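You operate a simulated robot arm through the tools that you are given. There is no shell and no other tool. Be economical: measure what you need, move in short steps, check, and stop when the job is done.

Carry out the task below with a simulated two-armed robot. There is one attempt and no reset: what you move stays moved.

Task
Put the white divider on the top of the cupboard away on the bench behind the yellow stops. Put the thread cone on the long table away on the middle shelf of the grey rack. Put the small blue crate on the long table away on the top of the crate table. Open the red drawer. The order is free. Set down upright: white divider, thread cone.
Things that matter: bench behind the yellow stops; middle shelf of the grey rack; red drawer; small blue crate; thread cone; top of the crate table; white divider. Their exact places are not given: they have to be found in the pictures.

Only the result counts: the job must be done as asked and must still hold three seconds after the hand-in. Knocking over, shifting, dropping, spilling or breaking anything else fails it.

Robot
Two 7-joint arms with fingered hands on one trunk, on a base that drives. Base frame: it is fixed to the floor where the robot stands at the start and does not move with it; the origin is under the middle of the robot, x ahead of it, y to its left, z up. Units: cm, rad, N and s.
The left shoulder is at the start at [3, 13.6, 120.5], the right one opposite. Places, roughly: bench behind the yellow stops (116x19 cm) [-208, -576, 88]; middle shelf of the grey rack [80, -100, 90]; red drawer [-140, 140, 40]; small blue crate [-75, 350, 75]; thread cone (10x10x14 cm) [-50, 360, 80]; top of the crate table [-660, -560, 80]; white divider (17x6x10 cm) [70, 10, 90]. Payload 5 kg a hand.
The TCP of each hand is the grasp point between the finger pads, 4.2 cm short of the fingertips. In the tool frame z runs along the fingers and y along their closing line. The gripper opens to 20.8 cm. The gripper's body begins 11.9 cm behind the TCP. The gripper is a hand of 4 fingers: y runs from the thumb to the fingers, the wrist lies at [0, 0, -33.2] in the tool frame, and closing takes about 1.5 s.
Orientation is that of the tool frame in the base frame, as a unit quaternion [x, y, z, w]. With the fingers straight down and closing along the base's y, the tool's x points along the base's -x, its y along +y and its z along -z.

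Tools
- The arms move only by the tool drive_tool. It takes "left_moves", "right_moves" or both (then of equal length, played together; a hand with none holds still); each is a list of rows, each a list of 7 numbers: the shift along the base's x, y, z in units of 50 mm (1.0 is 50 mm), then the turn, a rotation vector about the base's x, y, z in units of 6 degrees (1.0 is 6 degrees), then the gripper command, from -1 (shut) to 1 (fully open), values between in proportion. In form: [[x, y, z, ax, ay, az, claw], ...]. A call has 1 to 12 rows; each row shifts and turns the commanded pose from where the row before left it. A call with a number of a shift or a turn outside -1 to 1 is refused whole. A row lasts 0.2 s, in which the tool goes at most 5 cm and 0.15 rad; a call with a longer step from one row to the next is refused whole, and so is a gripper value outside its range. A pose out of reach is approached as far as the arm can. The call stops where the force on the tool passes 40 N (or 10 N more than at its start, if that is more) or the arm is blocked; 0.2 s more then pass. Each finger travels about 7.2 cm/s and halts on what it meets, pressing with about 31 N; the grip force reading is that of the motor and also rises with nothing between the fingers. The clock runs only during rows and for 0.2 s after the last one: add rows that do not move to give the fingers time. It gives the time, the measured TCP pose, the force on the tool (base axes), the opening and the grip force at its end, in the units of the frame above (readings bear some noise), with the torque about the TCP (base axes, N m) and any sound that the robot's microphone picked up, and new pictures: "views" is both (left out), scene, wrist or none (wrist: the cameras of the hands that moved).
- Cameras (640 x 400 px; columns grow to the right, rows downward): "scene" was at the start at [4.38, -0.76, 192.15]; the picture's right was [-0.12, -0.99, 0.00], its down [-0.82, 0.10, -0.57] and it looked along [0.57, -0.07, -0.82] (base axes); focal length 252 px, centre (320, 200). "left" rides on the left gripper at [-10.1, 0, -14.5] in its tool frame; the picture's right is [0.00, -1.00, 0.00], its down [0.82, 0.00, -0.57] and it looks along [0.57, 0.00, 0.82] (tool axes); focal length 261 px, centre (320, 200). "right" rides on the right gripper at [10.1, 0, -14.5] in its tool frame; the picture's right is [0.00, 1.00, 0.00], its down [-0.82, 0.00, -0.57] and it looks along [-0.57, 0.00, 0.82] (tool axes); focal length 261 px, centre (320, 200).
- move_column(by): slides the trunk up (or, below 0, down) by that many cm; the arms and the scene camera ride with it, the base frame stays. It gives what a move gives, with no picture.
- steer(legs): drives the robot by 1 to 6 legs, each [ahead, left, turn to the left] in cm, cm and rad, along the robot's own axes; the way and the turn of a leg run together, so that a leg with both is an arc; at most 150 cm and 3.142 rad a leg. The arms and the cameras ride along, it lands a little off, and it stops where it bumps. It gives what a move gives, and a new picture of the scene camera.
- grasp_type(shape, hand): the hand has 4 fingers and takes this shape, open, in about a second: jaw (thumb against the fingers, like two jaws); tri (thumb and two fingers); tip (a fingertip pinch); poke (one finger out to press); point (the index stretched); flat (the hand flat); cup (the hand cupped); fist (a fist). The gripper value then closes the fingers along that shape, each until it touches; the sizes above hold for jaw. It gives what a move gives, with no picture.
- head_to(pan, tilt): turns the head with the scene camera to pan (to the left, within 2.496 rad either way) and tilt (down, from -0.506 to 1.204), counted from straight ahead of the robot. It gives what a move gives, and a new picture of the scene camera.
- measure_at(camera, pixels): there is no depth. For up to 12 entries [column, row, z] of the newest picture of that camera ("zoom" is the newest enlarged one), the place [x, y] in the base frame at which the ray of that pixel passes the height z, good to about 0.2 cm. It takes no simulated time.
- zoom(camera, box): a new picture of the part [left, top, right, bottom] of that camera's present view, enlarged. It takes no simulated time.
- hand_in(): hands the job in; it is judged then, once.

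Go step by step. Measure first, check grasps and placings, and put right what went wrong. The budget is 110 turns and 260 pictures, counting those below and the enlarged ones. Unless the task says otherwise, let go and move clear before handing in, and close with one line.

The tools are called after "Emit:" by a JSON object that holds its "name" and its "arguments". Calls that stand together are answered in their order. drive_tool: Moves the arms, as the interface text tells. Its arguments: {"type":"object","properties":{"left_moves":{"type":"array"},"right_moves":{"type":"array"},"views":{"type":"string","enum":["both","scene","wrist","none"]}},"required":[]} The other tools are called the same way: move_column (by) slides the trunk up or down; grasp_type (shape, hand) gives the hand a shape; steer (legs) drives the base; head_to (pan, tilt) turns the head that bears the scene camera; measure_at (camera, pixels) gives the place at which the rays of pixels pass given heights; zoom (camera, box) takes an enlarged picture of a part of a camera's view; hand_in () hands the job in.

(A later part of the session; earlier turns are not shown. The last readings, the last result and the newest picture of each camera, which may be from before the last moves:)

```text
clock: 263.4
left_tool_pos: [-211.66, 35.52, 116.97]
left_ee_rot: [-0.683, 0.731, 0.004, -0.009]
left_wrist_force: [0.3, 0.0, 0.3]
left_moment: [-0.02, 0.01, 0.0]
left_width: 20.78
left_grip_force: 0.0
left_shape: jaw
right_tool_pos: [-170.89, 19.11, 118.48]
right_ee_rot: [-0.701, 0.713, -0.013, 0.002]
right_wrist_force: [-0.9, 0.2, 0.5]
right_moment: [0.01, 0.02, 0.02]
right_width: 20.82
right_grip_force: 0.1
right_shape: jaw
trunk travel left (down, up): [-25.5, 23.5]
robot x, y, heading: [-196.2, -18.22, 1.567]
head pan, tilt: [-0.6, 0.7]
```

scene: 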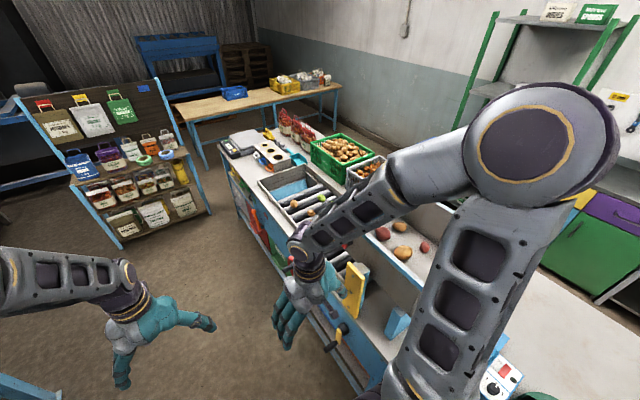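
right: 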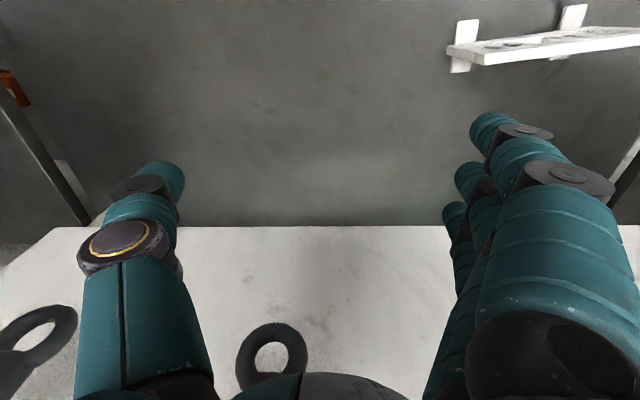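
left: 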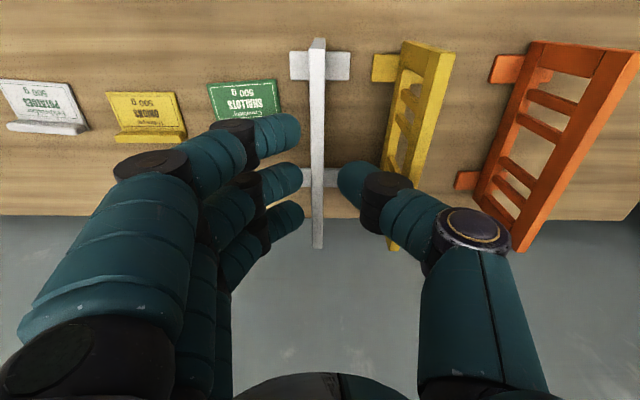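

The red drawer front is visible on the table's west face at about (375,280). I move beside it and turn to face east.

Emit:
{"name": "steer", "arguments": {"legs": [[148, 24, 0], [0, 0, -1.567]]}}

Emit:
{"name": "head_to", "arguments": {"pan": 0.0, "tilt": 0.8}}

```text
clock: 274.6
left_tool_pos: [-162.81, 141.94, 116.94]
left_ee_rot: [0.061, 0.998, 0.01, -0.003]
left_wrist_force: [0.3, -0.3, 0.3]
left_moment: [0.02, -0.01, 0.01]
left_width: 20.79
left_grip_force: 0.0
left_shape: jaw
right_tool_pos: [-181.28, 101.98, 118.55]
right_ee_rot: [0.036, 0.999, -0.01, -0.008]
right_wrist_force: [0.2, 0.2, -0.4]
right_moment: [0.02, -0.01, 0.03]
right_width: 20.81
right_grip_force: 0.0
right_shape: jaw
trunk travel left (down, up): [-25.5, 23.5]
robot x, y, heading: [-217.32, 129.21, -0.058]
head pan, tilt: [-0.6, 0.7]
```

scene: 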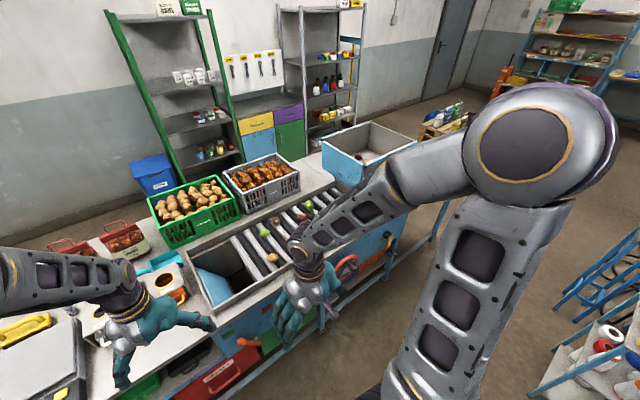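

```text
clock: 275.6
left_tool_pos: [-162.78, 141.86, 117.11]
left_ee_rot: [0.062, 0.998, 0.009, -0.003]
left_wrist_force: [-0.3, 0.3, 0.2]
left_moment: [0.02, -0.01, -0.04]
left_width: 20.79
left_grip_force: 0.2
left_shape: jaw
right_tool_pos: [-181.3, 102.15, 118.55]
right_ee_rot: [0.037, 0.999, -0.01, -0.008]
right_wrist_force: [0.0, 0.4, 0.4]
right_moment: [0.03, 0.02, -0.03]
right_width: 20.8
right_grip_force: 0.1
right_shape: jaw
trunk travel left (down, up): [-25.5, 23.5]
robot x, y, heading: [-217.09, 129.34, -0.057]
head pan, tilt: [0.0, 0.799]
```

scene: 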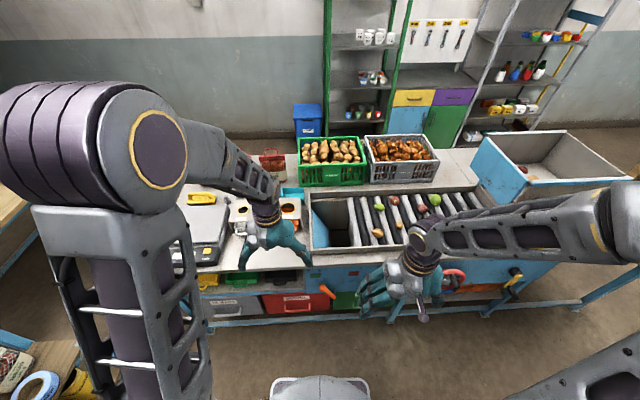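

The red drawer with handle is at (291,303). Enlarge and measure.

Emit:
{"name": "zoom", "arguments": {"camera": "scene", "box": [190, 250, 390, 340]}}

Emit:
{"name": "measure_at", "arguments": {"camera": "scene", "pixels": [[264, 314, 35], [318, 312, 35], [264, 296, 45], [318, 294, 45], [292, 300, 42], [250, 322, 0], [250, 318, 10], [280, 272, 78]]}}

```text
3.20 times, centred on (290, 295) of scene
```

zoom: 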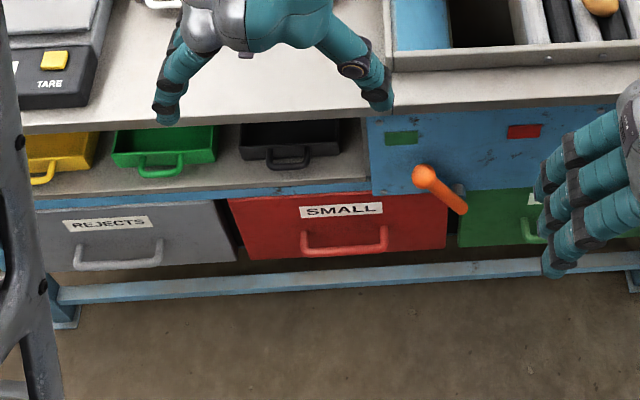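

```text
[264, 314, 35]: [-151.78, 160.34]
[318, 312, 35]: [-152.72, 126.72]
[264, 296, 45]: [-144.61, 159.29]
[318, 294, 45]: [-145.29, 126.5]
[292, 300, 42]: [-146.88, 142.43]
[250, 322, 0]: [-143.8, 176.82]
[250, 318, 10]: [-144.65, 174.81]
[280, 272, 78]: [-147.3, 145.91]
```

Red drawer face: x≈−147, y 126–160, handle bar ≈14 cm wide around y≈142–145, z≈38–42. I turn the left hand so it closes in the x–z plane, lower the trunk, and tilt the fingers forward to grip the bar.

Emit:
{"name": "drive_tool", "arguments": {"left_moves": [[-0.2, 0, 0, 0, 0, -1, 0], [-0.2, 0, 0, 0, 0, -1, 0], [-0.2, 0, 0, 0, 0, -1, 0], [-0.2, 0, 0, 0, 0, -1, 0], [-0.2, 0, 0, 0, 0, -1, 0], [-0.2, 0, 0, 0, 0, -1, 0], [-0.2, 0, 0, 0, 0, -1, 0], [-0.2, 0, 0, 0, 0, -1, 0], [-0.2, 0, 0, 0, 0, -1, 0], [-0.2, 0, 0, 0, 0, -1, 0], [-0.2, 0, 0, 0, 0, -1, 0], [-0.2, 0, 0, 0, 0, -1, 0]], "views": "none"}}

Emit:
{"name": "move_column", "arguments": {"by": -24}}

Emit:
{"name": "drive_tool", "arguments": {"left_moves": [[0, 0, -0.6, 0, 0, -1, 0], [0, 0, -0.6, 0, 0, -0.8, 0], [0, 0, -0.6, 0, -1, 0, 0], [0, 0, -0.6, 0, -1, 0, 0], [0, 0, -0.6, 0, -1, 0, 0], [0, 0, -0.6, 0, -1, 0, 0], [0, 0, -0.6, 0, -1, 0, 0], [0, 0, -0.6, 0, -1, 0, 0], [0, 0, -0.6, 0, -1, 0, 0], [0, 0, -0.6, 0, -1, 0, 0]]}}

```text
clock: 278.2
left_tool_pos: [-174.89, 141.96, 117.17]
left_ee_rot: [0.636, 0.771, 0.009, 0.002]
left_wrist_force: [0.1, 0.0, -0.6]
left_moment: [-0.02, -0.06, 0.0]
left_width: 10.48
left_grip_force: 0.0
left_shape: jaw
right_tool_pos: [-181.28, 102.09, 118.51]
right_ee_rot: [0.036, 0.999, -0.011, -0.008]
right_wrist_force: [-1.3, -0.1, -0.1]
right_moment: [-0.02, -0.01, 0.02]
right_width: 20.81
right_grip_force: 0.0
right_shape: jaw
trunk travel left (down, up): [-25.5, 23.5]
robot x, y, heading: [-217.04, 129.64, -0.06]
head pan, tilt: [0.0, 0.799]
```

```text
clock: 280.7
left_tool_pos: [-174.81, 141.9, 93.19]
left_ee_rot: [0.636, 0.772, 0.009, 0.003]
left_wrist_force: [0.0, 0.2, 0.8]
left_moment: [-0.03, -0.02, 0.01]
left_width: 10.5
left_grip_force: 0.0
left_shape: jaw
right_tool_pos: [-181.22, 101.99, 94.48]
right_ee_rot: [0.036, 0.999, -0.009, -0.008]
right_wrist_force: [-0.3, 0.3, 0.9]
right_moment: [-0.01, 0.0, 0.0]
right_width: 20.77
right_grip_force: 0.0
right_shape: jaw
trunk travel left (down, up): [-1.5, 47.5]
robot x, y, heading: [-216.92, 129.28, -0.062]
head pan, tilt: [0.0, 0.799]
```

```text
clock: 282.9
left_tool_pos: [-167.34, 139.81, 61.42]
left_ee_rot: [0.642, 0.645, 0.296, 0.291]
left_wrist_force: [0.6, -0.4, 0.9]
left_moment: [0.03, 0.03, -0.02]
left_width: 10.45
left_grip_force: 0.0
left_shape: jaw
left hand out of reach, approached as far as the arm can: row 4, 5, 6, 7
right_tool_pos: [-181.23, 102.06, 94.51]
right_ee_rot: [0.036, 0.999, -0.011, -0.008]
right_wrist_force: [-1.1, -0.3, 0.4]
right_moment: [-0.01, 0.04, -0.02]
right_width: 20.81
right_grip_force: 0.1
right_shape: jaw
trunk travel left (down, up): [-1.5, 47.5]
robot x, y, heading: [-217.59, 129.32, -0.06]
head pan, tilt: [0.0, 0.799]
```

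scene: 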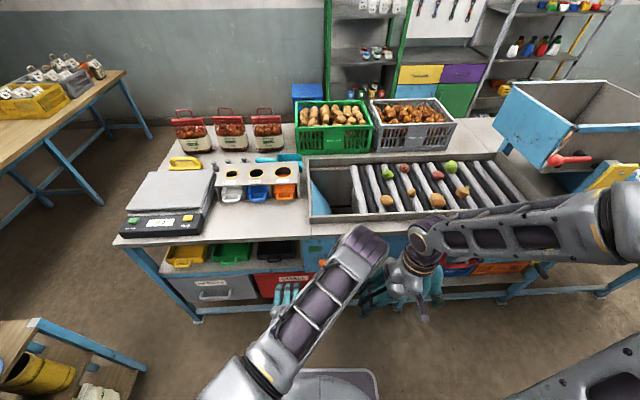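
left: 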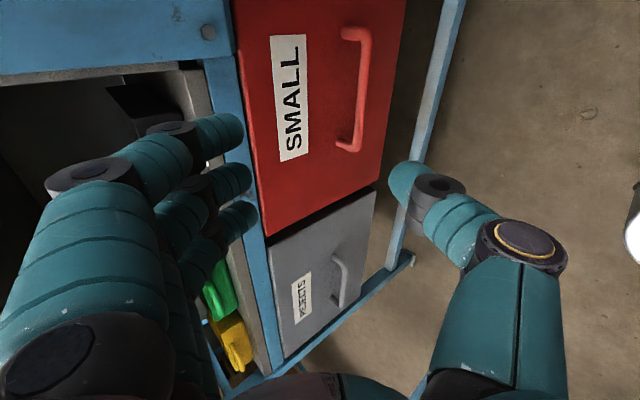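

Tilt works; the wrist camera now shows the red drawer's handle bar from (368,35) to (352,148). I measure where those rays pass different heights, plus the drawer face edges.

Emit:
{"name": "measure_at", "arguments": {"camera": "left", "pixels": [[368, 38, 36], [368, 38, 40], [352, 148, 36], [352, 148, 40], [345, 32, 40], [340, 142, 40], [262, 235, 48], [262, 235, 45], [365, 185, 28], [365, 185, 31], [405, 265, 10], [360, 95, 38]]}}

```text
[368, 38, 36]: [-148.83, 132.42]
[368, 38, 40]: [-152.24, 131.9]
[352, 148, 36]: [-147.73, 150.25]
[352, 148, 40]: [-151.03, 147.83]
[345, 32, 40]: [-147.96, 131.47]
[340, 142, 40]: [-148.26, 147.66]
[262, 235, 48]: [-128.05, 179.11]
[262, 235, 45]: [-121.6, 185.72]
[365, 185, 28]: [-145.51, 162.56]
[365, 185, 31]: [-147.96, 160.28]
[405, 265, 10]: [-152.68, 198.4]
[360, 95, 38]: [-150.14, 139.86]
```

Bar ≈ from (−152,132) to (−151,148) at z≈39, face at x≈−147. I move to a pre-grasp 8 cm back along the finger direction with a narrowed opening and check.

Emit:
{"name": "drive_tool", "arguments": {"left_moves": [[0.3, 0, -0.5, 0, 0, 0, -0.4], [0.3, 0.04, -0.6, 0, 0, 0, -0.4], [0.3, 0, -0.6, 0, 0, 0, -0.4], [0.3, 0, -0.6, 0, 0, 0, -0.4], [0.3, 0, -0.5, 0, 0, 0, -0.4], [0.28, 0, -0.34, 0, 0, 0, -0.4], [0, 0, 0, 0, 0, 0, -0.4]]}}

```text
clock: 284.5
left_tool_pos: [-158.52, 139.99, 45.58]
left_ee_rot: [0.641, 0.645, 0.295, 0.292]
left_wrist_force: [0.3, -0.1, -0.3]
left_moment: [-0.02, -0.01, 0.0]
left_width: 6.31
left_grip_force: 0.0
left_shape: jaw
right_tool_pos: [-181.18, 101.96, 94.48]
right_ee_rot: [0.037, 0.999, -0.01, -0.007]
right_wrist_force: [0.4, 0.5, -0.2]
right_moment: [0.01, 0.02, 0.05]
right_width: 20.79
right_grip_force: 0.1
right_shape: jaw
trunk travel left (down, up): [-1.5, 47.5]
robot x, y, heading: [-217.08, 129.12, -0.057]
head pan, tilt: [0.0, 0.799]
```

scene: 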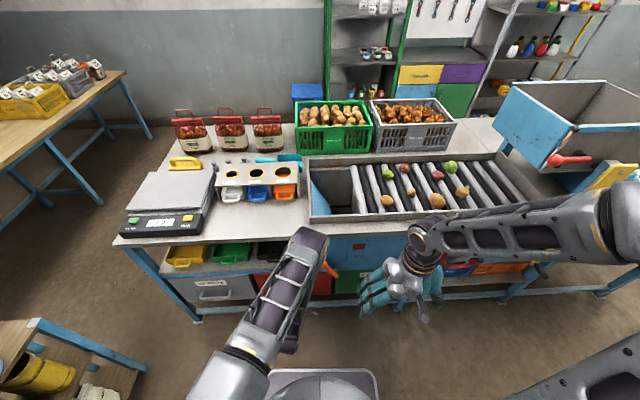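
left: 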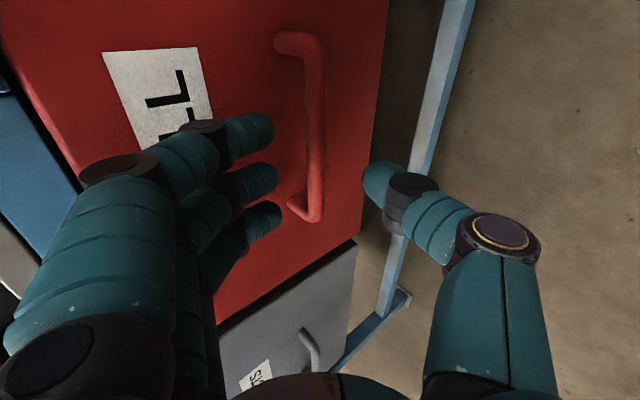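

The bar lies between thumb and fingers. Re-measure it in this closer view.

Emit:
{"name": "measure_at", "arguments": {"camera": "left", "pixels": [[316, 48, 38], [316, 48, 40], [316, 48, 42], [306, 212, 38], [306, 212, 40], [306, 212, 42], [290, 205, 40], [280, 42, 40], [280, 42, 43]]}}

```text
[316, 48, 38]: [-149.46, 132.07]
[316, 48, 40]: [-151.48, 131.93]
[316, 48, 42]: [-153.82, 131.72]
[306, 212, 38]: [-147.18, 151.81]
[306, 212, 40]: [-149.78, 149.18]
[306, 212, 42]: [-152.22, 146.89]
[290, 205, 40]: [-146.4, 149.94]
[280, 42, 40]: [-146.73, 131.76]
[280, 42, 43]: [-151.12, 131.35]
```

Bar is at x≈−152, z≈41, y 132–147.6. Advance 6 cm along the finger direction and close.

Emit:
{"name": "drive_tool", "arguments": {"left_moves": [[0.35, -0.03, -0.22, 0, 0, 0, -0.4], [0.35, -0.03, -0.22, 0, 0, 0, -0.4], [0.3, 0, -0.22, 0, 0, 0, -0.4], [0, 0, 0, 0, 0, 0, -0.6], [0, 0, 0, 0, 0, 0, -0.8], [0, 0, 0, 0, 0, 0, -1], [0, 0, 0, 0, 0, 0, -1], [0, 0, 0, 0, 0, 0, -1]], "views": "wrist"}}

```text
clock: 285.2
left_tool_pos: [-155.82, 139.93, 42.55]
left_ee_rot: [0.644, 0.648, 0.29, 0.285]
left_wrist_force: [-16.7, -1.1, 4.9]
left_moment: [-0.01, -0.48, -0.06]
left_width: 6.1
left_grip_force: 0.1
left_shape: jaw
right_tool_pos: [-181.34, 102.06, 94.51]
right_ee_rot: [0.036, 0.999, -0.01, -0.008]
right_wrist_force: [0.1, -0.2, -0.7]
right_moment: [-0.06, 0.09, -0.01]
right_width: 20.8
right_grip_force: 0.0
right_shape: jaw
trunk travel left (down, up): [-1.5, 47.5]
robot x, y, heading: [-217.39, 128.9, -0.057]
head pan, tilt: [0.0, 0.799]
stopped in row 3 (left hand): the force on the tool passed its limit (the readings are from after the stop); the commanded pose is now the measured one
```

left: 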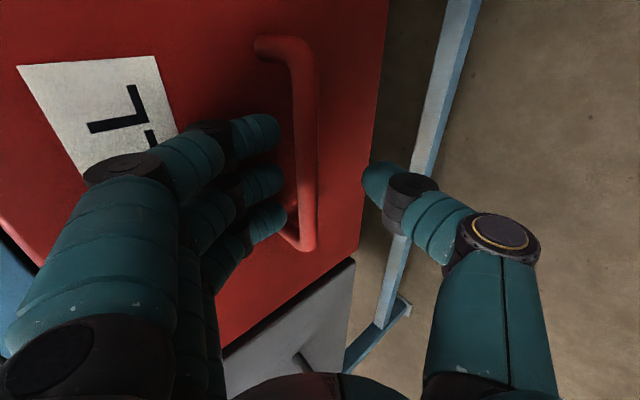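

The upper fingers touched the drawer face. I back off slightly, narrow to ~3.3 cm, re-centre on the bar and advance again.

Emit:
{"name": "drive_tool", "arguments": {"left_moves": [[-0.3, 0, 0.4, 0, 0, 0, -0.5], [0.16, 0, 0.09, 0, 0, 0, -0.68], [0, 0, 0, 0, 0, 0, -0.68], [0, 0, 0, 0, 0, 0, -0.68], [0.2, 0, -0.18, 0, 0, 0, -0.68], [0.2, 0, -0.18, 0, 0, 0, -0.68], [0.2, 0, -0.18, 0, 0, 0, -0.68]], "views": "wrist"}}

```text
clock: 286.7
left_tool_pos: [-155.2, 139.97, 42.76]
left_ee_rot: [0.646, 0.65, 0.285, 0.282]
left_wrist_force: [-18.1, 0.0, 2.3]
left_moment: [-0.05, -0.81, -0.05]
left_width: 3.24
left_grip_force: 0.1
left_shape: jaw
right_tool_pos: [-181.42, 101.94, 94.42]
right_ee_rot: [0.036, 0.999, -0.01, -0.008]
right_wrist_force: [0.2, -0.1, -0.3]
right_moment: [-0.02, 0.07, -0.01]
right_width: 20.8
right_grip_force: 0.0
right_shape: jaw
trunk travel left (down, up): [-1.5, 47.5]
robot x, y, heading: [-217.12, 129.27, -0.055]
head pan, tilt: [0.0, 0.799]
stopped in row 7 (left hand): the force on the tool passed its limit (the readings are from after the stop); the commanded pose is now the measured one
```

left: 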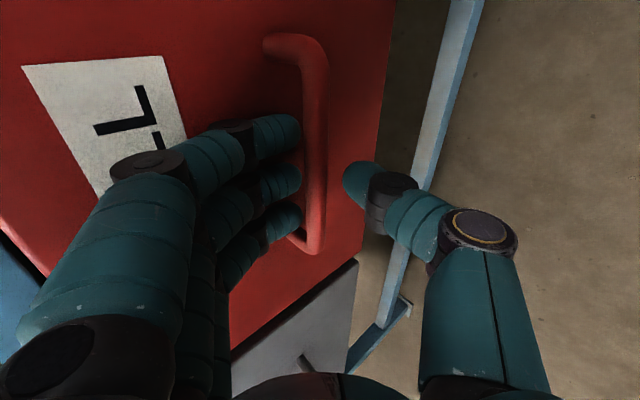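

Fingertips are against the bar's upper side; close now and test.

Emit:
{"name": "drive_tool", "arguments": {"left_moves": [[-0.04, 0, 0.02, 0, 0, 0, -0.8], [0, 0, 0, 0, 0, 0, -1], [0, 0, 0, 0, 0, 0, -1], [0, 0, 0, 0, 0, 0, -1], [0, 0, 0, 0, 0, 0, -1], [-0.2, 0, 0, 0, 0, 0, -1], [-0.3, 0, 0, 0, 0, 0, -1]], "views": "wrist"}}

```text
clock: 288.3
left_tool_pos: [-157.65, 140.14, 42.88]
left_ee_rot: [0.647, 0.649, 0.285, 0.281]
left_wrist_force: [-2.2, -6.6, -17.0]
left_moment: [-0.09, 0.27, -0.08]
left_width: 0.65
left_grip_force: 31.6
left_shape: jaw
right_tool_pos: [-181.41, 102.01, 94.7]
right_ee_rot: [0.037, 0.999, -0.01, -0.009]
right_wrist_force: [0.0, -0.4, -0.2]
right_moment: [-0.03, -0.02, 0.01]
right_width: 20.79
right_grip_force: 0.0
right_shape: jaw
trunk travel left (down, up): [-1.5, 47.5]
robot x, y, heading: [-216.88, 129.65, -0.06]
head pan, tilt: [0.0, 0.799]
```

left: 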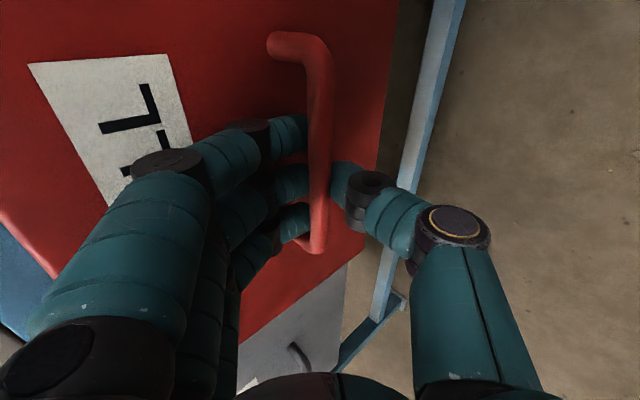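

The bar is gripped and appears to follow. Keep pulling along −x.

Emit:
{"name": "drive_tool", "arguments": {"left_moves": [[-0.3, 0, 0, 0, 0, 0, -1], [-0.4, 0, 0, 0, 0, 0, -1], [-0.4, 0, 0, 0, 0, 0, -1], [-0.4, 0, 0, 0, 0, 0, -1], [-0.4, 0, 0, 0, 0, 0, -1]]}}

```text
clock: 289.5
left_tool_pos: [-167.09, 140.06, 43.13]
left_ee_rot: [0.646, 0.649, 0.287, 0.281]
left_wrist_force: [-2.9, -0.8, -20.1]
left_moment: [-0.01, 0.31, 0.0]
left_width: 0.63
left_grip_force: 31.1
left_shape: jaw
right_tool_pos: [-181.31, 101.87, 94.47]
right_ee_rot: [0.036, 0.999, -0.01, -0.008]
right_wrist_force: [0.3, 0.4, 0.1]
right_moment: [-0.02, -0.01, 0.01]
right_width: 20.8
right_grip_force: 0.0
right_shape: jaw
trunk travel left (down, up): [-1.5, 47.5]
robot x, y, heading: [-217.58, 129.01, -0.06]
head pan, tilt: [0.0, 0.799]
```

scene: 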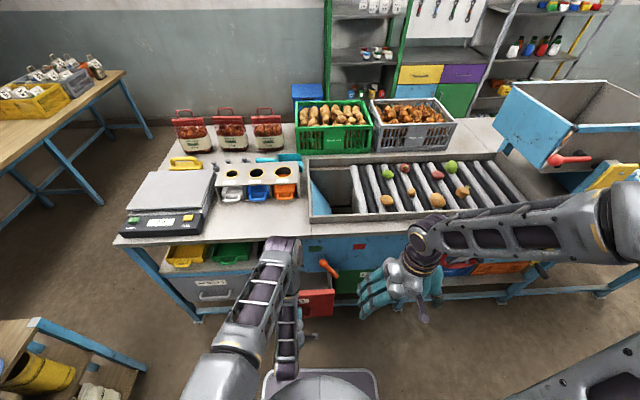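
left: 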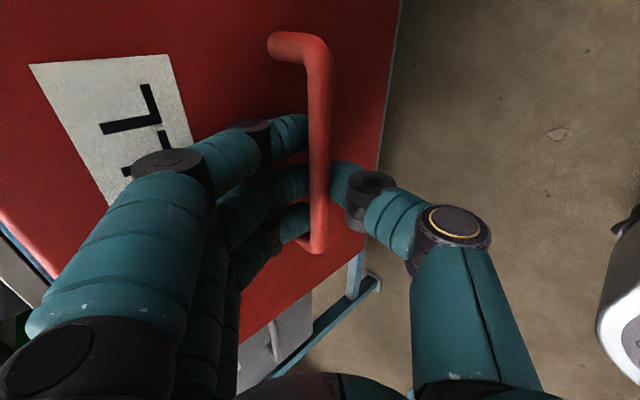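

The drawer is 12 cm out. I pull further by backing the base, compensating the slight heading.

Emit:
{"name": "steer", "arguments": {"legs": [[-18, -1.1, 0]]}}

```text
clock: 291.5
left_tool_pos: [-185.09, 140.01, 43.03]
left_ee_rot: [0.647, 0.648, 0.287, 0.28]
left_wrist_force: [1.6, 0.5, -9.6]
left_moment: [-0.02, 0.09, -0.03]
left_width: 0.59
left_grip_force: 31.3
left_shape: jaw
right_tool_pos: [-199.41, 101.83, 94.6]
right_ee_rot: [0.039, 0.999, -0.01, -0.008]
right_wrist_force: [-0.4, -0.3, 0.6]
right_moment: [-0.01, 0.0, 0.03]
right_width: 20.79
right_grip_force: 0.0
right_shape: jaw
trunk travel left (down, up): [-1.5, 47.5]
robot x, y, heading: [-235.34, 129.56, -0.062]
head pan, tilt: [0.0, 0.799]
stopped in leg 1: the force on the tool passed its limit (the readings are from after the stop); the commanded pose is now the measured one
```

scene: 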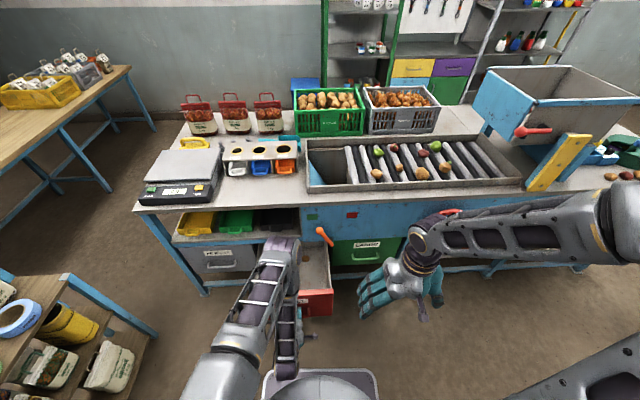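

The drawer is about 30 cm open. Release: open slightly and withdraw back along the fingers' direction.

Emit:
{"name": "drive_tool", "arguments": {"left_moves": [[0, 0, 0, 0, 0, 0, -0.7], [0, 0, 0, 0, 0, 0, -0.6], [0, 0, 0, 0, 0, 0, -0.6], [-0.2, 0, 0.22, 0, 0, 0, -0.6], [-0.3, 0, 0.3, 0, 0, 0, -0.6], [-0.4, 0, 0.5, 0, 0, 0, -0.6], [-0.2, 0, 0.7, 0, 0, 0, -0.6], [0, 0, 0.8, 0, 0, 0, -0.6], [0, 0, 0.8, 0, 0, 0, -0.6]]}}

```text
clock: 293.5
left_tool_pos: [-190.28, 139.91, 59.92]
left_ee_rot: [0.647, 0.648, 0.287, 0.28]
left_wrist_force: [0.1, 0.3, -1.0]
left_moment: [0.01, -0.02, -0.02]
left_width: 4.09
left_grip_force: 0.1
left_shape: jaw
right_tool_pos: [-199.54, 101.88, 94.57]
right_ee_rot: [0.04, 0.999, -0.01, -0.009]
right_wrist_force: [0.1, -0.6, 0.6]
right_moment: [-0.01, -0.01, -0.01]
right_width: 20.79
right_grip_force: 0.1
right_shape: jaw
trunk travel left (down, up): [-1.5, 47.5]
robot x, y, heading: [-235.62, 129.19, -0.066]
head pan, tilt: [0.0, 0.799]
```

scene: 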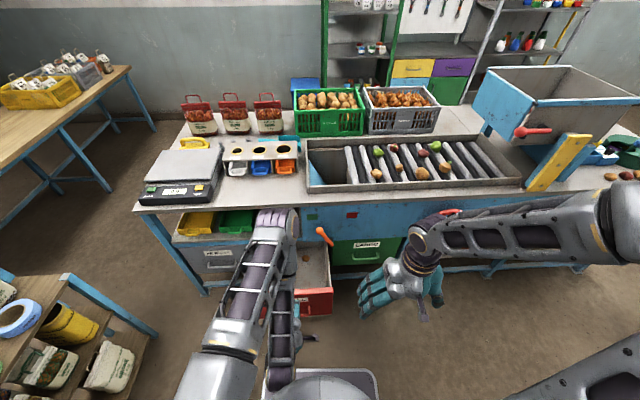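
left: 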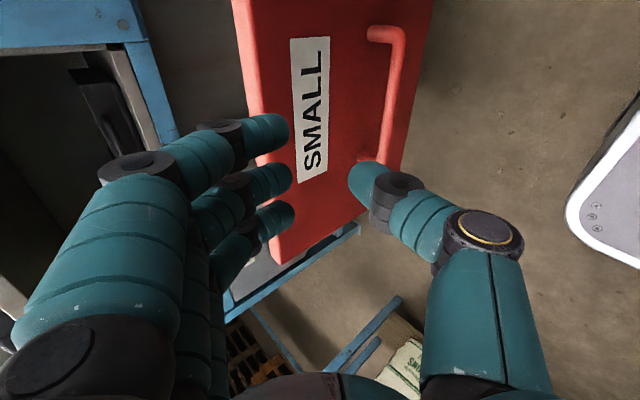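

The red drawer is open and released. I un-tilt and raise the left hand, raise the trunk, and unwind the wrist.

Emit:
{"name": "drive_tool", "arguments": {"left_moves": [[0, 0, 0.6, 0, 1, 0, 0], [0, 0, 0.6, 0, 1, 0, 0], [0, 0, 0.6, 0, 1, 0, 0], [0, 0, 0.6, 0, 1, 0, 0.5], [0, 0, 0.6, 0, 1, 0, 0.5], [0, 0, 0.6, 0, 1, 0, 1], [0, 0, 0.6, 0, 1, 0, 1], [0, 0, 0.6, 0, 1, 0, 1], [0, 0, 0.6, 0, 0, 1, 1], [0, 0, 0.6, 0, 0, 1, 1], [0, 0, 0, 0, 0, 1, 1], [0, 0, 0, 0, 0, 1, 1]], "views": "none"}}

Emit:
{"name": "move_column", "arguments": {"by": 24}}

Emit:
{"name": "drive_tool", "arguments": {"left_moves": [[0, 0, 0, 0, 0, 1, 1], [0, 0, 0, 0, 0, 1, 1], [0, 0, 0, 0, 0, 1, 1], [0, 0, 0, 0, 0, 1, 1], [0, 0, 0, 0, 0, 1, 1], [0, 0, 0, 0, 0, 1, 1], [0, 0, 0, 0, 0, 1, 1], [0, 0, 0, 0, 0, 1, 1], [0, 0, 0, 0, 0, 1, 1], [0, 0, 0, 0, 0, 0.4, 1]], "views": "scene"}}

```text
clock: 296.1
left_tool_pos: [-188.46, 139.2, 87.79]
left_ee_rot: [0.544, 0.839, -0.002, -0.007]
left_wrist_force: [-0.3, 0.5, 1.2]
left_moment: [-0.01, 0.01, 0.01]
left_width: 20.79
left_grip_force: 0.1
left_shape: jaw
left hand out of reach, approached as far as the arm can: row 2, 3
right_tool_pos: [-199.5, 101.85, 94.52]
right_ee_rot: [0.04, 0.999, -0.01, -0.008]
right_wrist_force: [-0.1, 0.1, -0.5]
right_moment: [0.01, 0.02, -0.02]
right_width: 20.81
right_grip_force: 0.0
right_shape: jaw
trunk travel left (down, up): [-1.5, 47.5]
robot x, y, heading: [-235.24, 129.25, -0.062]
head pan, tilt: [0.0, 0.799]
```

```text
clock: 298.6
left_tool_pos: [-188.49, 139.11, 111.68]
left_ee_rot: [0.545, 0.838, -0.002, -0.007]
left_wrist_force: [0.0, 0.7, -0.6]
left_moment: [0.0, 0.05, 0.04]
left_width: 20.81
left_grip_force: 0.1
left_shape: jaw
right_tool_pos: [-199.48, 101.93, 118.53]
right_ee_rot: [0.039, 0.999, -0.01, -0.008]
right_wrist_force: [0.1, 0.0, 0.1]
right_moment: [0.0, 0.01, -0.02]
right_width: 20.78
right_grip_force: 0.1
right_shape: jaw
trunk travel left (down, up): [-25.5, 23.5]
robot x, y, heading: [-235.45, 129.66, -0.061]
head pan, tilt: [0.0, 0.799]
```

```text
clock: 300.8
left_tool_pos: [-188.52, 139.08, 111.74]
left_ee_rot: [0.085, 0.996, -0.005, -0.005]
left_wrist_force: [1.1, -0.3, 0.1]
left_moment: [0.0, -0.03, 0.01]
left_width: 20.82
left_grip_force: 0.0
left_shape: jaw
right_tool_pos: [-199.55, 101.88, 118.53]
right_ee_rot: [0.04, 0.999, -0.01, -0.008]
right_wrist_force: [-0.4, -0.7, -0.1]
right_moment: [0.01, 0.0, -0.03]
right_width: 20.78
right_grip_force: 0.0
right_shape: jaw
trunk travel left (down, up): [-25.5, 23.5]
robot x, y, heading: [-235.3, 129.47, -0.062]
head pan, tilt: [0.0, 0.799]
```

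scene: 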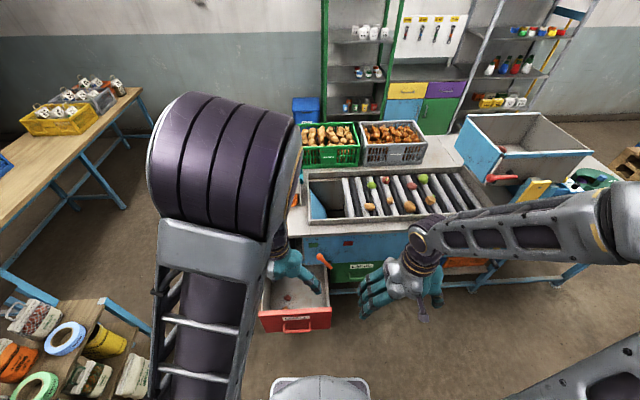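

The drawer is clearly open. Now drive around the south end of the table to the east aisle.

Emit:
{"name": "steer", "arguments": {"legs": [[0, -42, 0.062], [37, 0, 0], [0, -150, 0], [0, -78, 0], [150, 0, 0], [24, 0, 0]]}}

```text
clock: 308.4
left_tool_pos: [-153.33, 44.64, 111.77]
left_ee_rot: [0.038, 0.999, -0.001, -0.005]
left_wrist_force: [4.1, 15.8, -0.7]
left_moment: [-2.44, 0.7, 1.88]
left_width: 20.77
left_grip_force: 0.1
left_shape: jaw
right_tool_pos: [-161.89, 5.75, 118.33]
right_ee_rot: [0.005, 1.0, -0.01, -0.008]
right_wrist_force: [0.7, -3.4, -0.7]
right_moment: [0.4, -0.06, 0.02]
right_width: 20.81
right_grip_force: 0.1
right_shape: jaw
trunk travel left (down, up): [-25.5, 23.5]
robot x, y, heading: [-199.66, 31.09, -0.001]
head pan, tilt: [0.0, 0.799]
stopped in leg 3: the force on the tool passed its limit (the readings are from after the stop); the commanded pose is now the measured one
```

scene: 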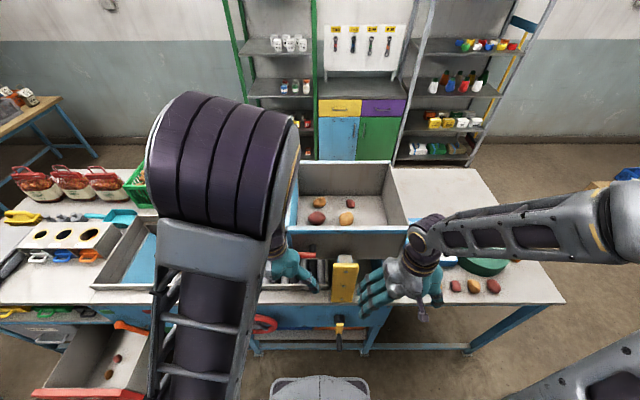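

The left hand touched the hopper lightly (16 N). I back away: strafe left a little, back 18 cm, then continue south.

Emit:
{"name": "steer", "arguments": {"legs": [[0, 8, 0], [-18, 0, 0]]}}

Emit:
{"name": "zoom", "arguments": {"camera": "scene", "box": [200, 120, 480, 360]}}

```text
clock: 310.6
left_tool_pos: [-172.09, 52.79, 111.85]
left_ee_rot: [0.041, 0.999, -0.005, -0.005]
left_wrist_force: [-1.1, -0.1, 0.5]
left_moment: [-0.01, -0.16, 0.02]
left_width: 20.78
left_grip_force: 0.1
left_shape: jaw
right_tool_pos: [-180.54, 14.38, 118.5]
right_ee_rot: [0.004, 1.0, -0.011, -0.007]
right_wrist_force: [-0.6, 1.4, 1.5]
right_moment: [-0.04, -0.14, 0.02]
right_width: 20.81
right_grip_force: 0.1
right_shape: jaw
trunk travel left (down, up): [-25.5, 23.5]
robot x, y, heading: [-217.97, 38.74, 0.007]
head pan, tilt: [0.0, 0.799]
```

scene: 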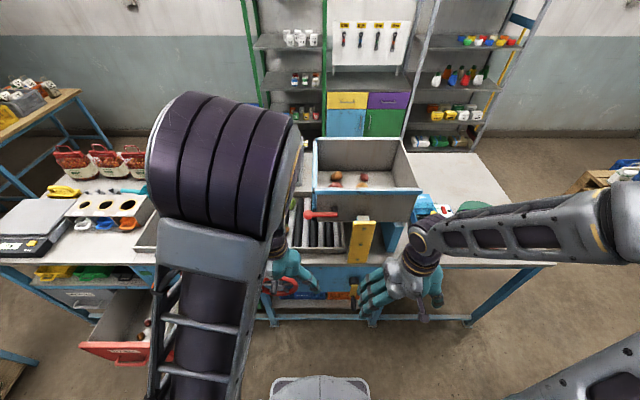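

```text
1.67 times, centred on (340, 240) of scene
```

zoom: 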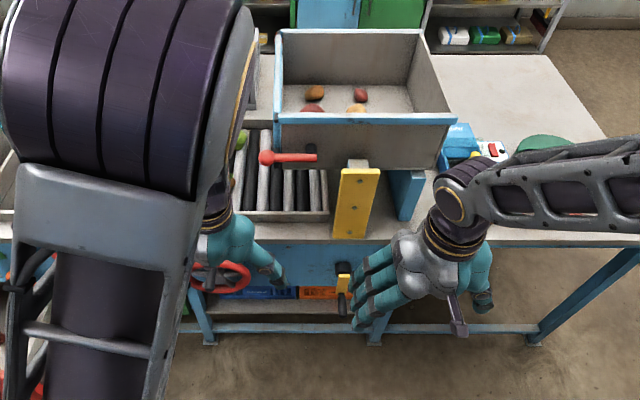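

The hopper and its red lever look unchanged (lever still pointing the same way). Continue south at x≈−218, then east.

Emit:
{"name": "steer", "arguments": {"legs": [[0, -150, 0], [0, -30, 0], [150, 0, 0], [42, 0, 0], [0, 150, 0], [0, 150, 0]]}}

```text
clock: 315.5
left_tool_pos: [-171.16, -47.29, 111.7]
left_ee_rot: [0.065, 0.998, -0.003, -0.005]
left_wrist_force: [0.2, -4.0, -0.1]
left_moment: [0.54, 0.15, -0.05]
left_width: 20.79
left_grip_force: 0.1
left_shape: jaw
right_tool_pos: [-181.43, -85.31, 118.32]
right_ee_rot: [0.027, 1.0, -0.008, -0.008]
right_wrist_force: [1.1, -3.1, -0.5]
right_moment: [0.48, 0.12, -0.03]
right_width: 20.82
right_grip_force: 0.0
right_shape: jaw
trunk travel left (down, up): [-25.5, 23.5]
robot x, y, heading: [-217.87, -58.07, -0.045]
head pan, tilt: [0.0, 0.799]
stopped in leg 1: the robot was blocked; the commanded pose is now the measured one
```

scene: 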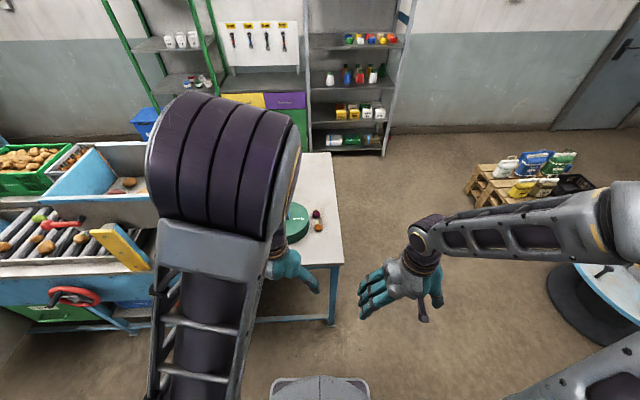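

The base was blocked, probably by the stool at my right rear. I move ahead away from it and look back.

Emit:
{"name": "steer", "arguments": {"legs": [[25, 2, 0.045]]}}

Emit:
{"name": "head_to", "arguments": {"pan": -2.2, "tilt": 0.8}}

```text
clock: 317.3
left_tool_pos: [-146.61, -42.6, 111.77]
left_ee_rot: [0.038, 0.999, -0.005, -0.005]
left_wrist_force: [0.3, 0.2, 0.4]
left_moment: [-0.01, 0.1, -0.04]
left_width: 20.77
left_grip_force: 0.1
left_shape: jaw
right_tool_pos: [-154.89, -80.99, 118.52]
right_ee_rot: [0.001, 1.0, -0.012, -0.008]
right_wrist_force: [0.3, 0.5, -0.3]
right_moment: [-0.03, 0.07, -0.01]
right_width: 20.79
right_grip_force: 0.1
right_shape: jaw
trunk travel left (down, up): [-25.5, 23.5]
robot x, y, heading: [-192.69, -56.33, 0.007]
head pan, tilt: [0.0, 0.799]
```

scene: 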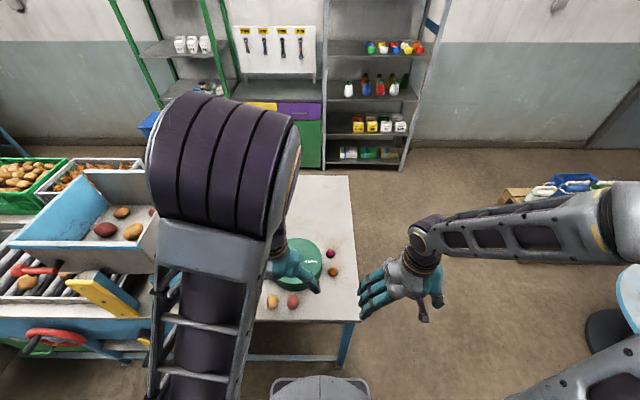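

```text
clock: 319.4
left_tool_pos: [-146.79, -42.6, 111.69]
left_ee_rot: [0.038, 0.999, -0.005, -0.005]
left_wrist_force: [0.6, -0.2, 0.5]
left_moment: [-0.01, 0.03, 0.01]
left_width: 20.78
left_grip_force: 0.1
left_shape: jaw
right_tool_pos: [-154.96, -80.99, 118.56]
right_ee_rot: [0.001, 1.0, -0.011, -0.008]
right_wrist_force: [-0.6, -0.1, 0.0]
right_moment: [0.01, -0.01, 0.02]
right_width: 20.79
right_grip_force: 0.1
right_shape: jaw
trunk travel left (down, up): [-25.5, 23.5]
robot x, y, heading: [-192.54, -56.13, 0.009]
head pan, tilt: [-2.201, 0.799]
```

scene: 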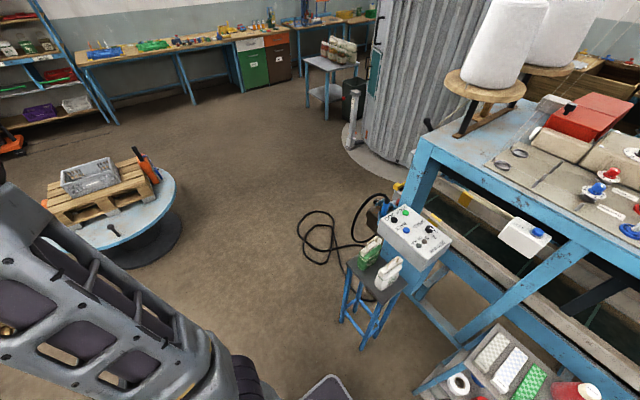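

The stool and bottles look undisturbed. Continue: south to y≈−140, east, then north up the aisle.

Emit:
{"name": "steer", "arguments": {"legs": [[0, -84, -0.009], [150, 0, 0], [20, 0, 0], [0, 150, 0], [0, 150, 0], [0, 112, 0]]}}

```text
clock: 339.4
left_tool_pos: [15.26, 32.4, 111.74]
left_ee_rot: [0.023, 1.0, -0.004, -0.004]
left_wrist_force: [0.0, 0.2, -0.1]
left_moment: [0.01, 0.01, 0.01]
left_width: 20.79
left_grip_force: 0.0
left_shape: jaw
right_tool_pos: [8.25, -6.26, 118.53]
right_ee_rot: [-0.015, 1.0, -0.011, -0.007]
right_wrist_force: [0.8, 0.3, -0.6]
right_moment: [0.01, 0.03, 0.04]
right_width: 20.81
right_grip_force: 0.1
right_shape: jaw
trunk travel left (down, up): [-25.5, 23.5]
robot x, y, heading: [-30.18, 17.25, 0.044]
head pan, tilt: [-2.201, 0.799]
stopped in leg 5: the robot was blocked; the commanded pose is now the measured one
```

scene: 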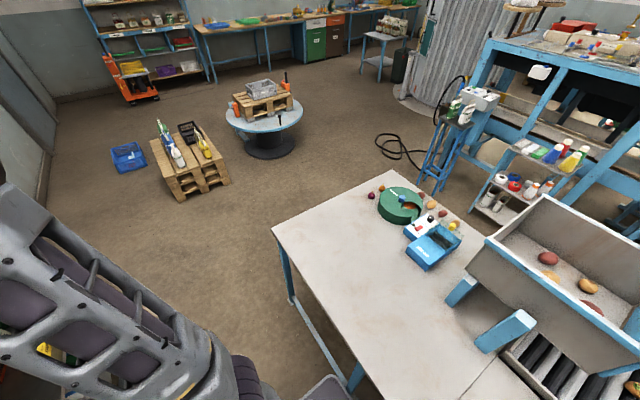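

Base brushed the table leg at x≈−63; move ahead 16 cm and continue north.

Emit:
{"name": "steer", "arguments": {"legs": [[17, -3, -0.044], [0, 150, 0], [0, 100, 0], [0, 0, 1.5708]]}}

Emit:
{"name": "head_to", "arguments": {"pan": 0.3, "tilt": 0.8}}

```text
clock: 356.6
left_tool_pos: [-23.79, 315.04, 111.74]
left_ee_rot: [-0.666, 0.746, -0.006, -0.001]
left_wrist_force: [1.3, 0.0, 1.3]
left_moment: [0.0, -0.04, 0.01]
left_width: 20.79
left_grip_force: 0.0
left_shape: jaw
right_tool_pos: [14.11, 305.22, 118.5]
right_ee_rot: [-0.693, 0.72, -0.014, 0.002]
right_wrist_force: [0.5, -0.4, -0.8]
right_moment: [0.01, 0.0, 0.01]
right_width: 20.8
right_grip_force: 0.0
right_shape: jaw
trunk travel left (down, up): [-25.5, 23.5]
robot x, y, heading: [-11.78, 268.39, 1.548]
head pan, tilt: [-2.201, 0.799]
```

scene: 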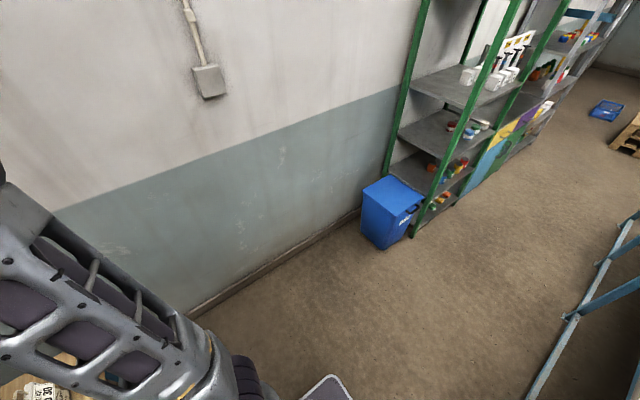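

```text
clock: 358.9
left_tool_pos: [-23.78, 314.82, 111.81]
left_ee_rot: [-0.666, 0.746, -0.007, 0.0]
left_wrist_force: [-0.1, -0.3, 0.4]
left_moment: [-0.04, 0.0, 0.02]
left_width: 20.78
left_grip_force: 0.1
left_shape: jaw
right_tool_pos: [14.27, 305.33, 118.64]
right_ee_rot: [-0.694, 0.72, -0.014, 0.002]
right_wrist_force: [0.0, -0.6, -0.5]
right_moment: [-0.02, -0.01, 0.04]
right_width: 20.78
right_grip_force: 0.1
right_shape: jaw
trunk travel left (down, up): [-25.5, 23.5]
robot x, y, heading: [-11.86, 268.21, 1.541]
head pan, tilt: [0.3, 0.799]
```

scene: 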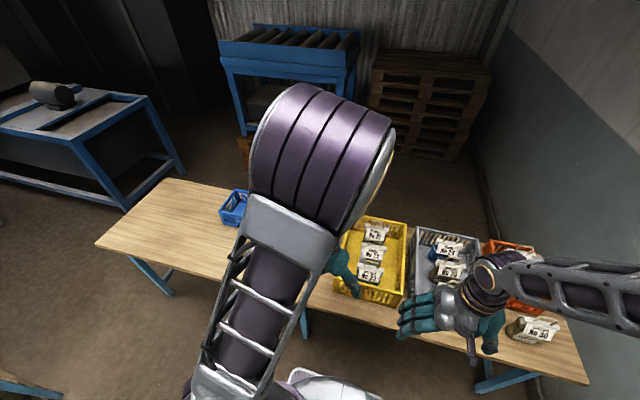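

The crate's true position (table ≈77 high) is about x −97…−65.5, y 350–371, rim z≈88. I centre the robot on it for a two-handed grip of the short walls.

Emit:
{"name": "steer", "arguments": {"legs": [[20, 69, 0.03]]}}

Emit:
{"name": "head_to", "arguments": {"pan": 0.0, "tilt": 1.0}}

Emit:
{"name": "zoom", "arguments": {"camera": "scene", "box": [200, 140, 440, 290]}}

Emit:
{"name": "zoom", "arguments": {"camera": "right", "box": [0, 0, 640, 400]}}

```text
clock: 362.8
left_tool_pos: [-93.73, 334.76, 111.66]
left_ee_rot: [-0.68, 0.733, -0.006, -0.001]
left_wrist_force: [-0.7, 0.3, 0.1]
left_moment: [-0.04, -0.1, 0.0]
left_width: 20.79
left_grip_force: 0.0
left_shape: jaw
right_tool_pos: [-55.27, 326.67, 118.49]
right_ee_rot: [-0.707, 0.707, -0.014, 0.002]
right_wrist_force: [-0.2, -0.5, 0.7]
right_moment: [-0.02, -0.07, 0.04]
right_width: 20.81
right_grip_force: 0.1
right_shape: jaw
trunk travel left (down, up): [-25.5, 23.5]
robot x, y, heading: [-79.57, 288.58, 1.58]
head pan, tilt: [0.3, 0.799]
```

scene: 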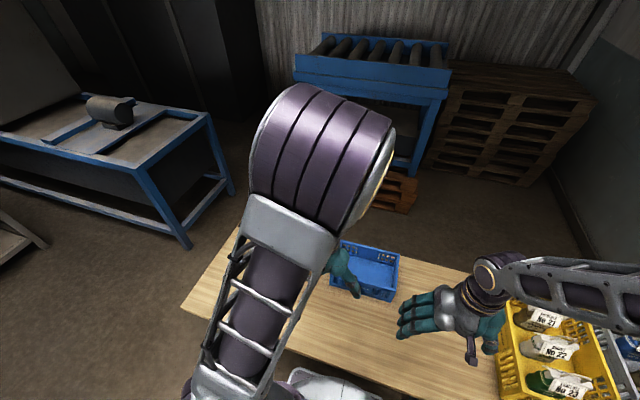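

```text
clock: 363.6
left_tool_pos: [-93.69, 334.72, 111.61]
left_ee_rot: [-0.68, 0.733, -0.007, -0.001]
left_wrist_force: [-0.6, 0.6, -0.3]
left_moment: [0.04, 0.05, 0.03]
left_width: 20.81
left_grip_force: 0.0
left_shape: jaw
right_tool_pos: [-55.2, 326.53, 118.53]
right_ee_rot: [-0.707, 0.707, -0.014, 0.003]
right_wrist_force: [-0.3, -0.2, 0.5]
right_moment: [0.04, 0.04, 0.02]
right_width: 20.8
right_grip_force: 0.1
right_shape: jaw
trunk travel left (down, up): [-25.5, 23.5]
robot x, y, heading: [-80.0, 288.53, 1.581]
head pan, tilt: [0.0, 1.0]
```

scene: 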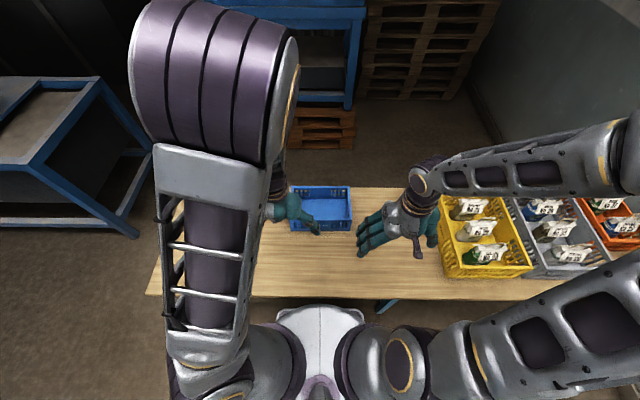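

```text
2.67 times, centred on (320, 215) of scene
```

zoom: 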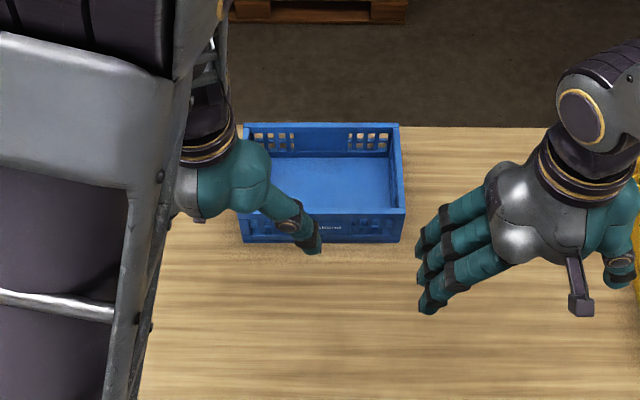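

```text
1.00 times, centred on (320, 200) of right
```

zoom: 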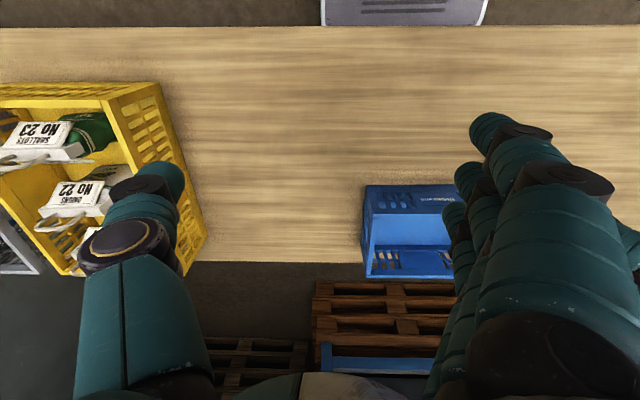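

I measure the rim corners at z=88 from this view and cross-check with the right wrist view.

Emit:
{"name": "measure_at", "arguments": {"camera": "scene", "pixels": [[351.1, 218.8, 88], [349.2, 186.5, 88], [291.5, 186.5, 88], [290, 231, 77], [350.5, 231, 77], [345, 218.8, 88], [345, 197, 88]]}}

Emit:
{"name": "measure_at", "arguments": {"camera": "zoom", "pixels": [[368, 278, 88], [368, 278, 86], [365, 185, 88], [364, 238, 77], [366, 215, 88], [366, 215, 86]]}}

```text
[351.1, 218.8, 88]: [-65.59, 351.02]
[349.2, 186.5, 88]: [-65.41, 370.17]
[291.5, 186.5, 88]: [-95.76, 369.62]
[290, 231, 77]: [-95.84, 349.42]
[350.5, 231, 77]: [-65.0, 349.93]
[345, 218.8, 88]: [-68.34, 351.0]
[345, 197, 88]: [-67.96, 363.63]
```

```text
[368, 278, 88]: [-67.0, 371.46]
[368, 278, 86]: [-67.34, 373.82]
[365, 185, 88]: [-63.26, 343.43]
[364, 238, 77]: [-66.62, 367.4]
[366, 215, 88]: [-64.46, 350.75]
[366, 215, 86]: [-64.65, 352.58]
```

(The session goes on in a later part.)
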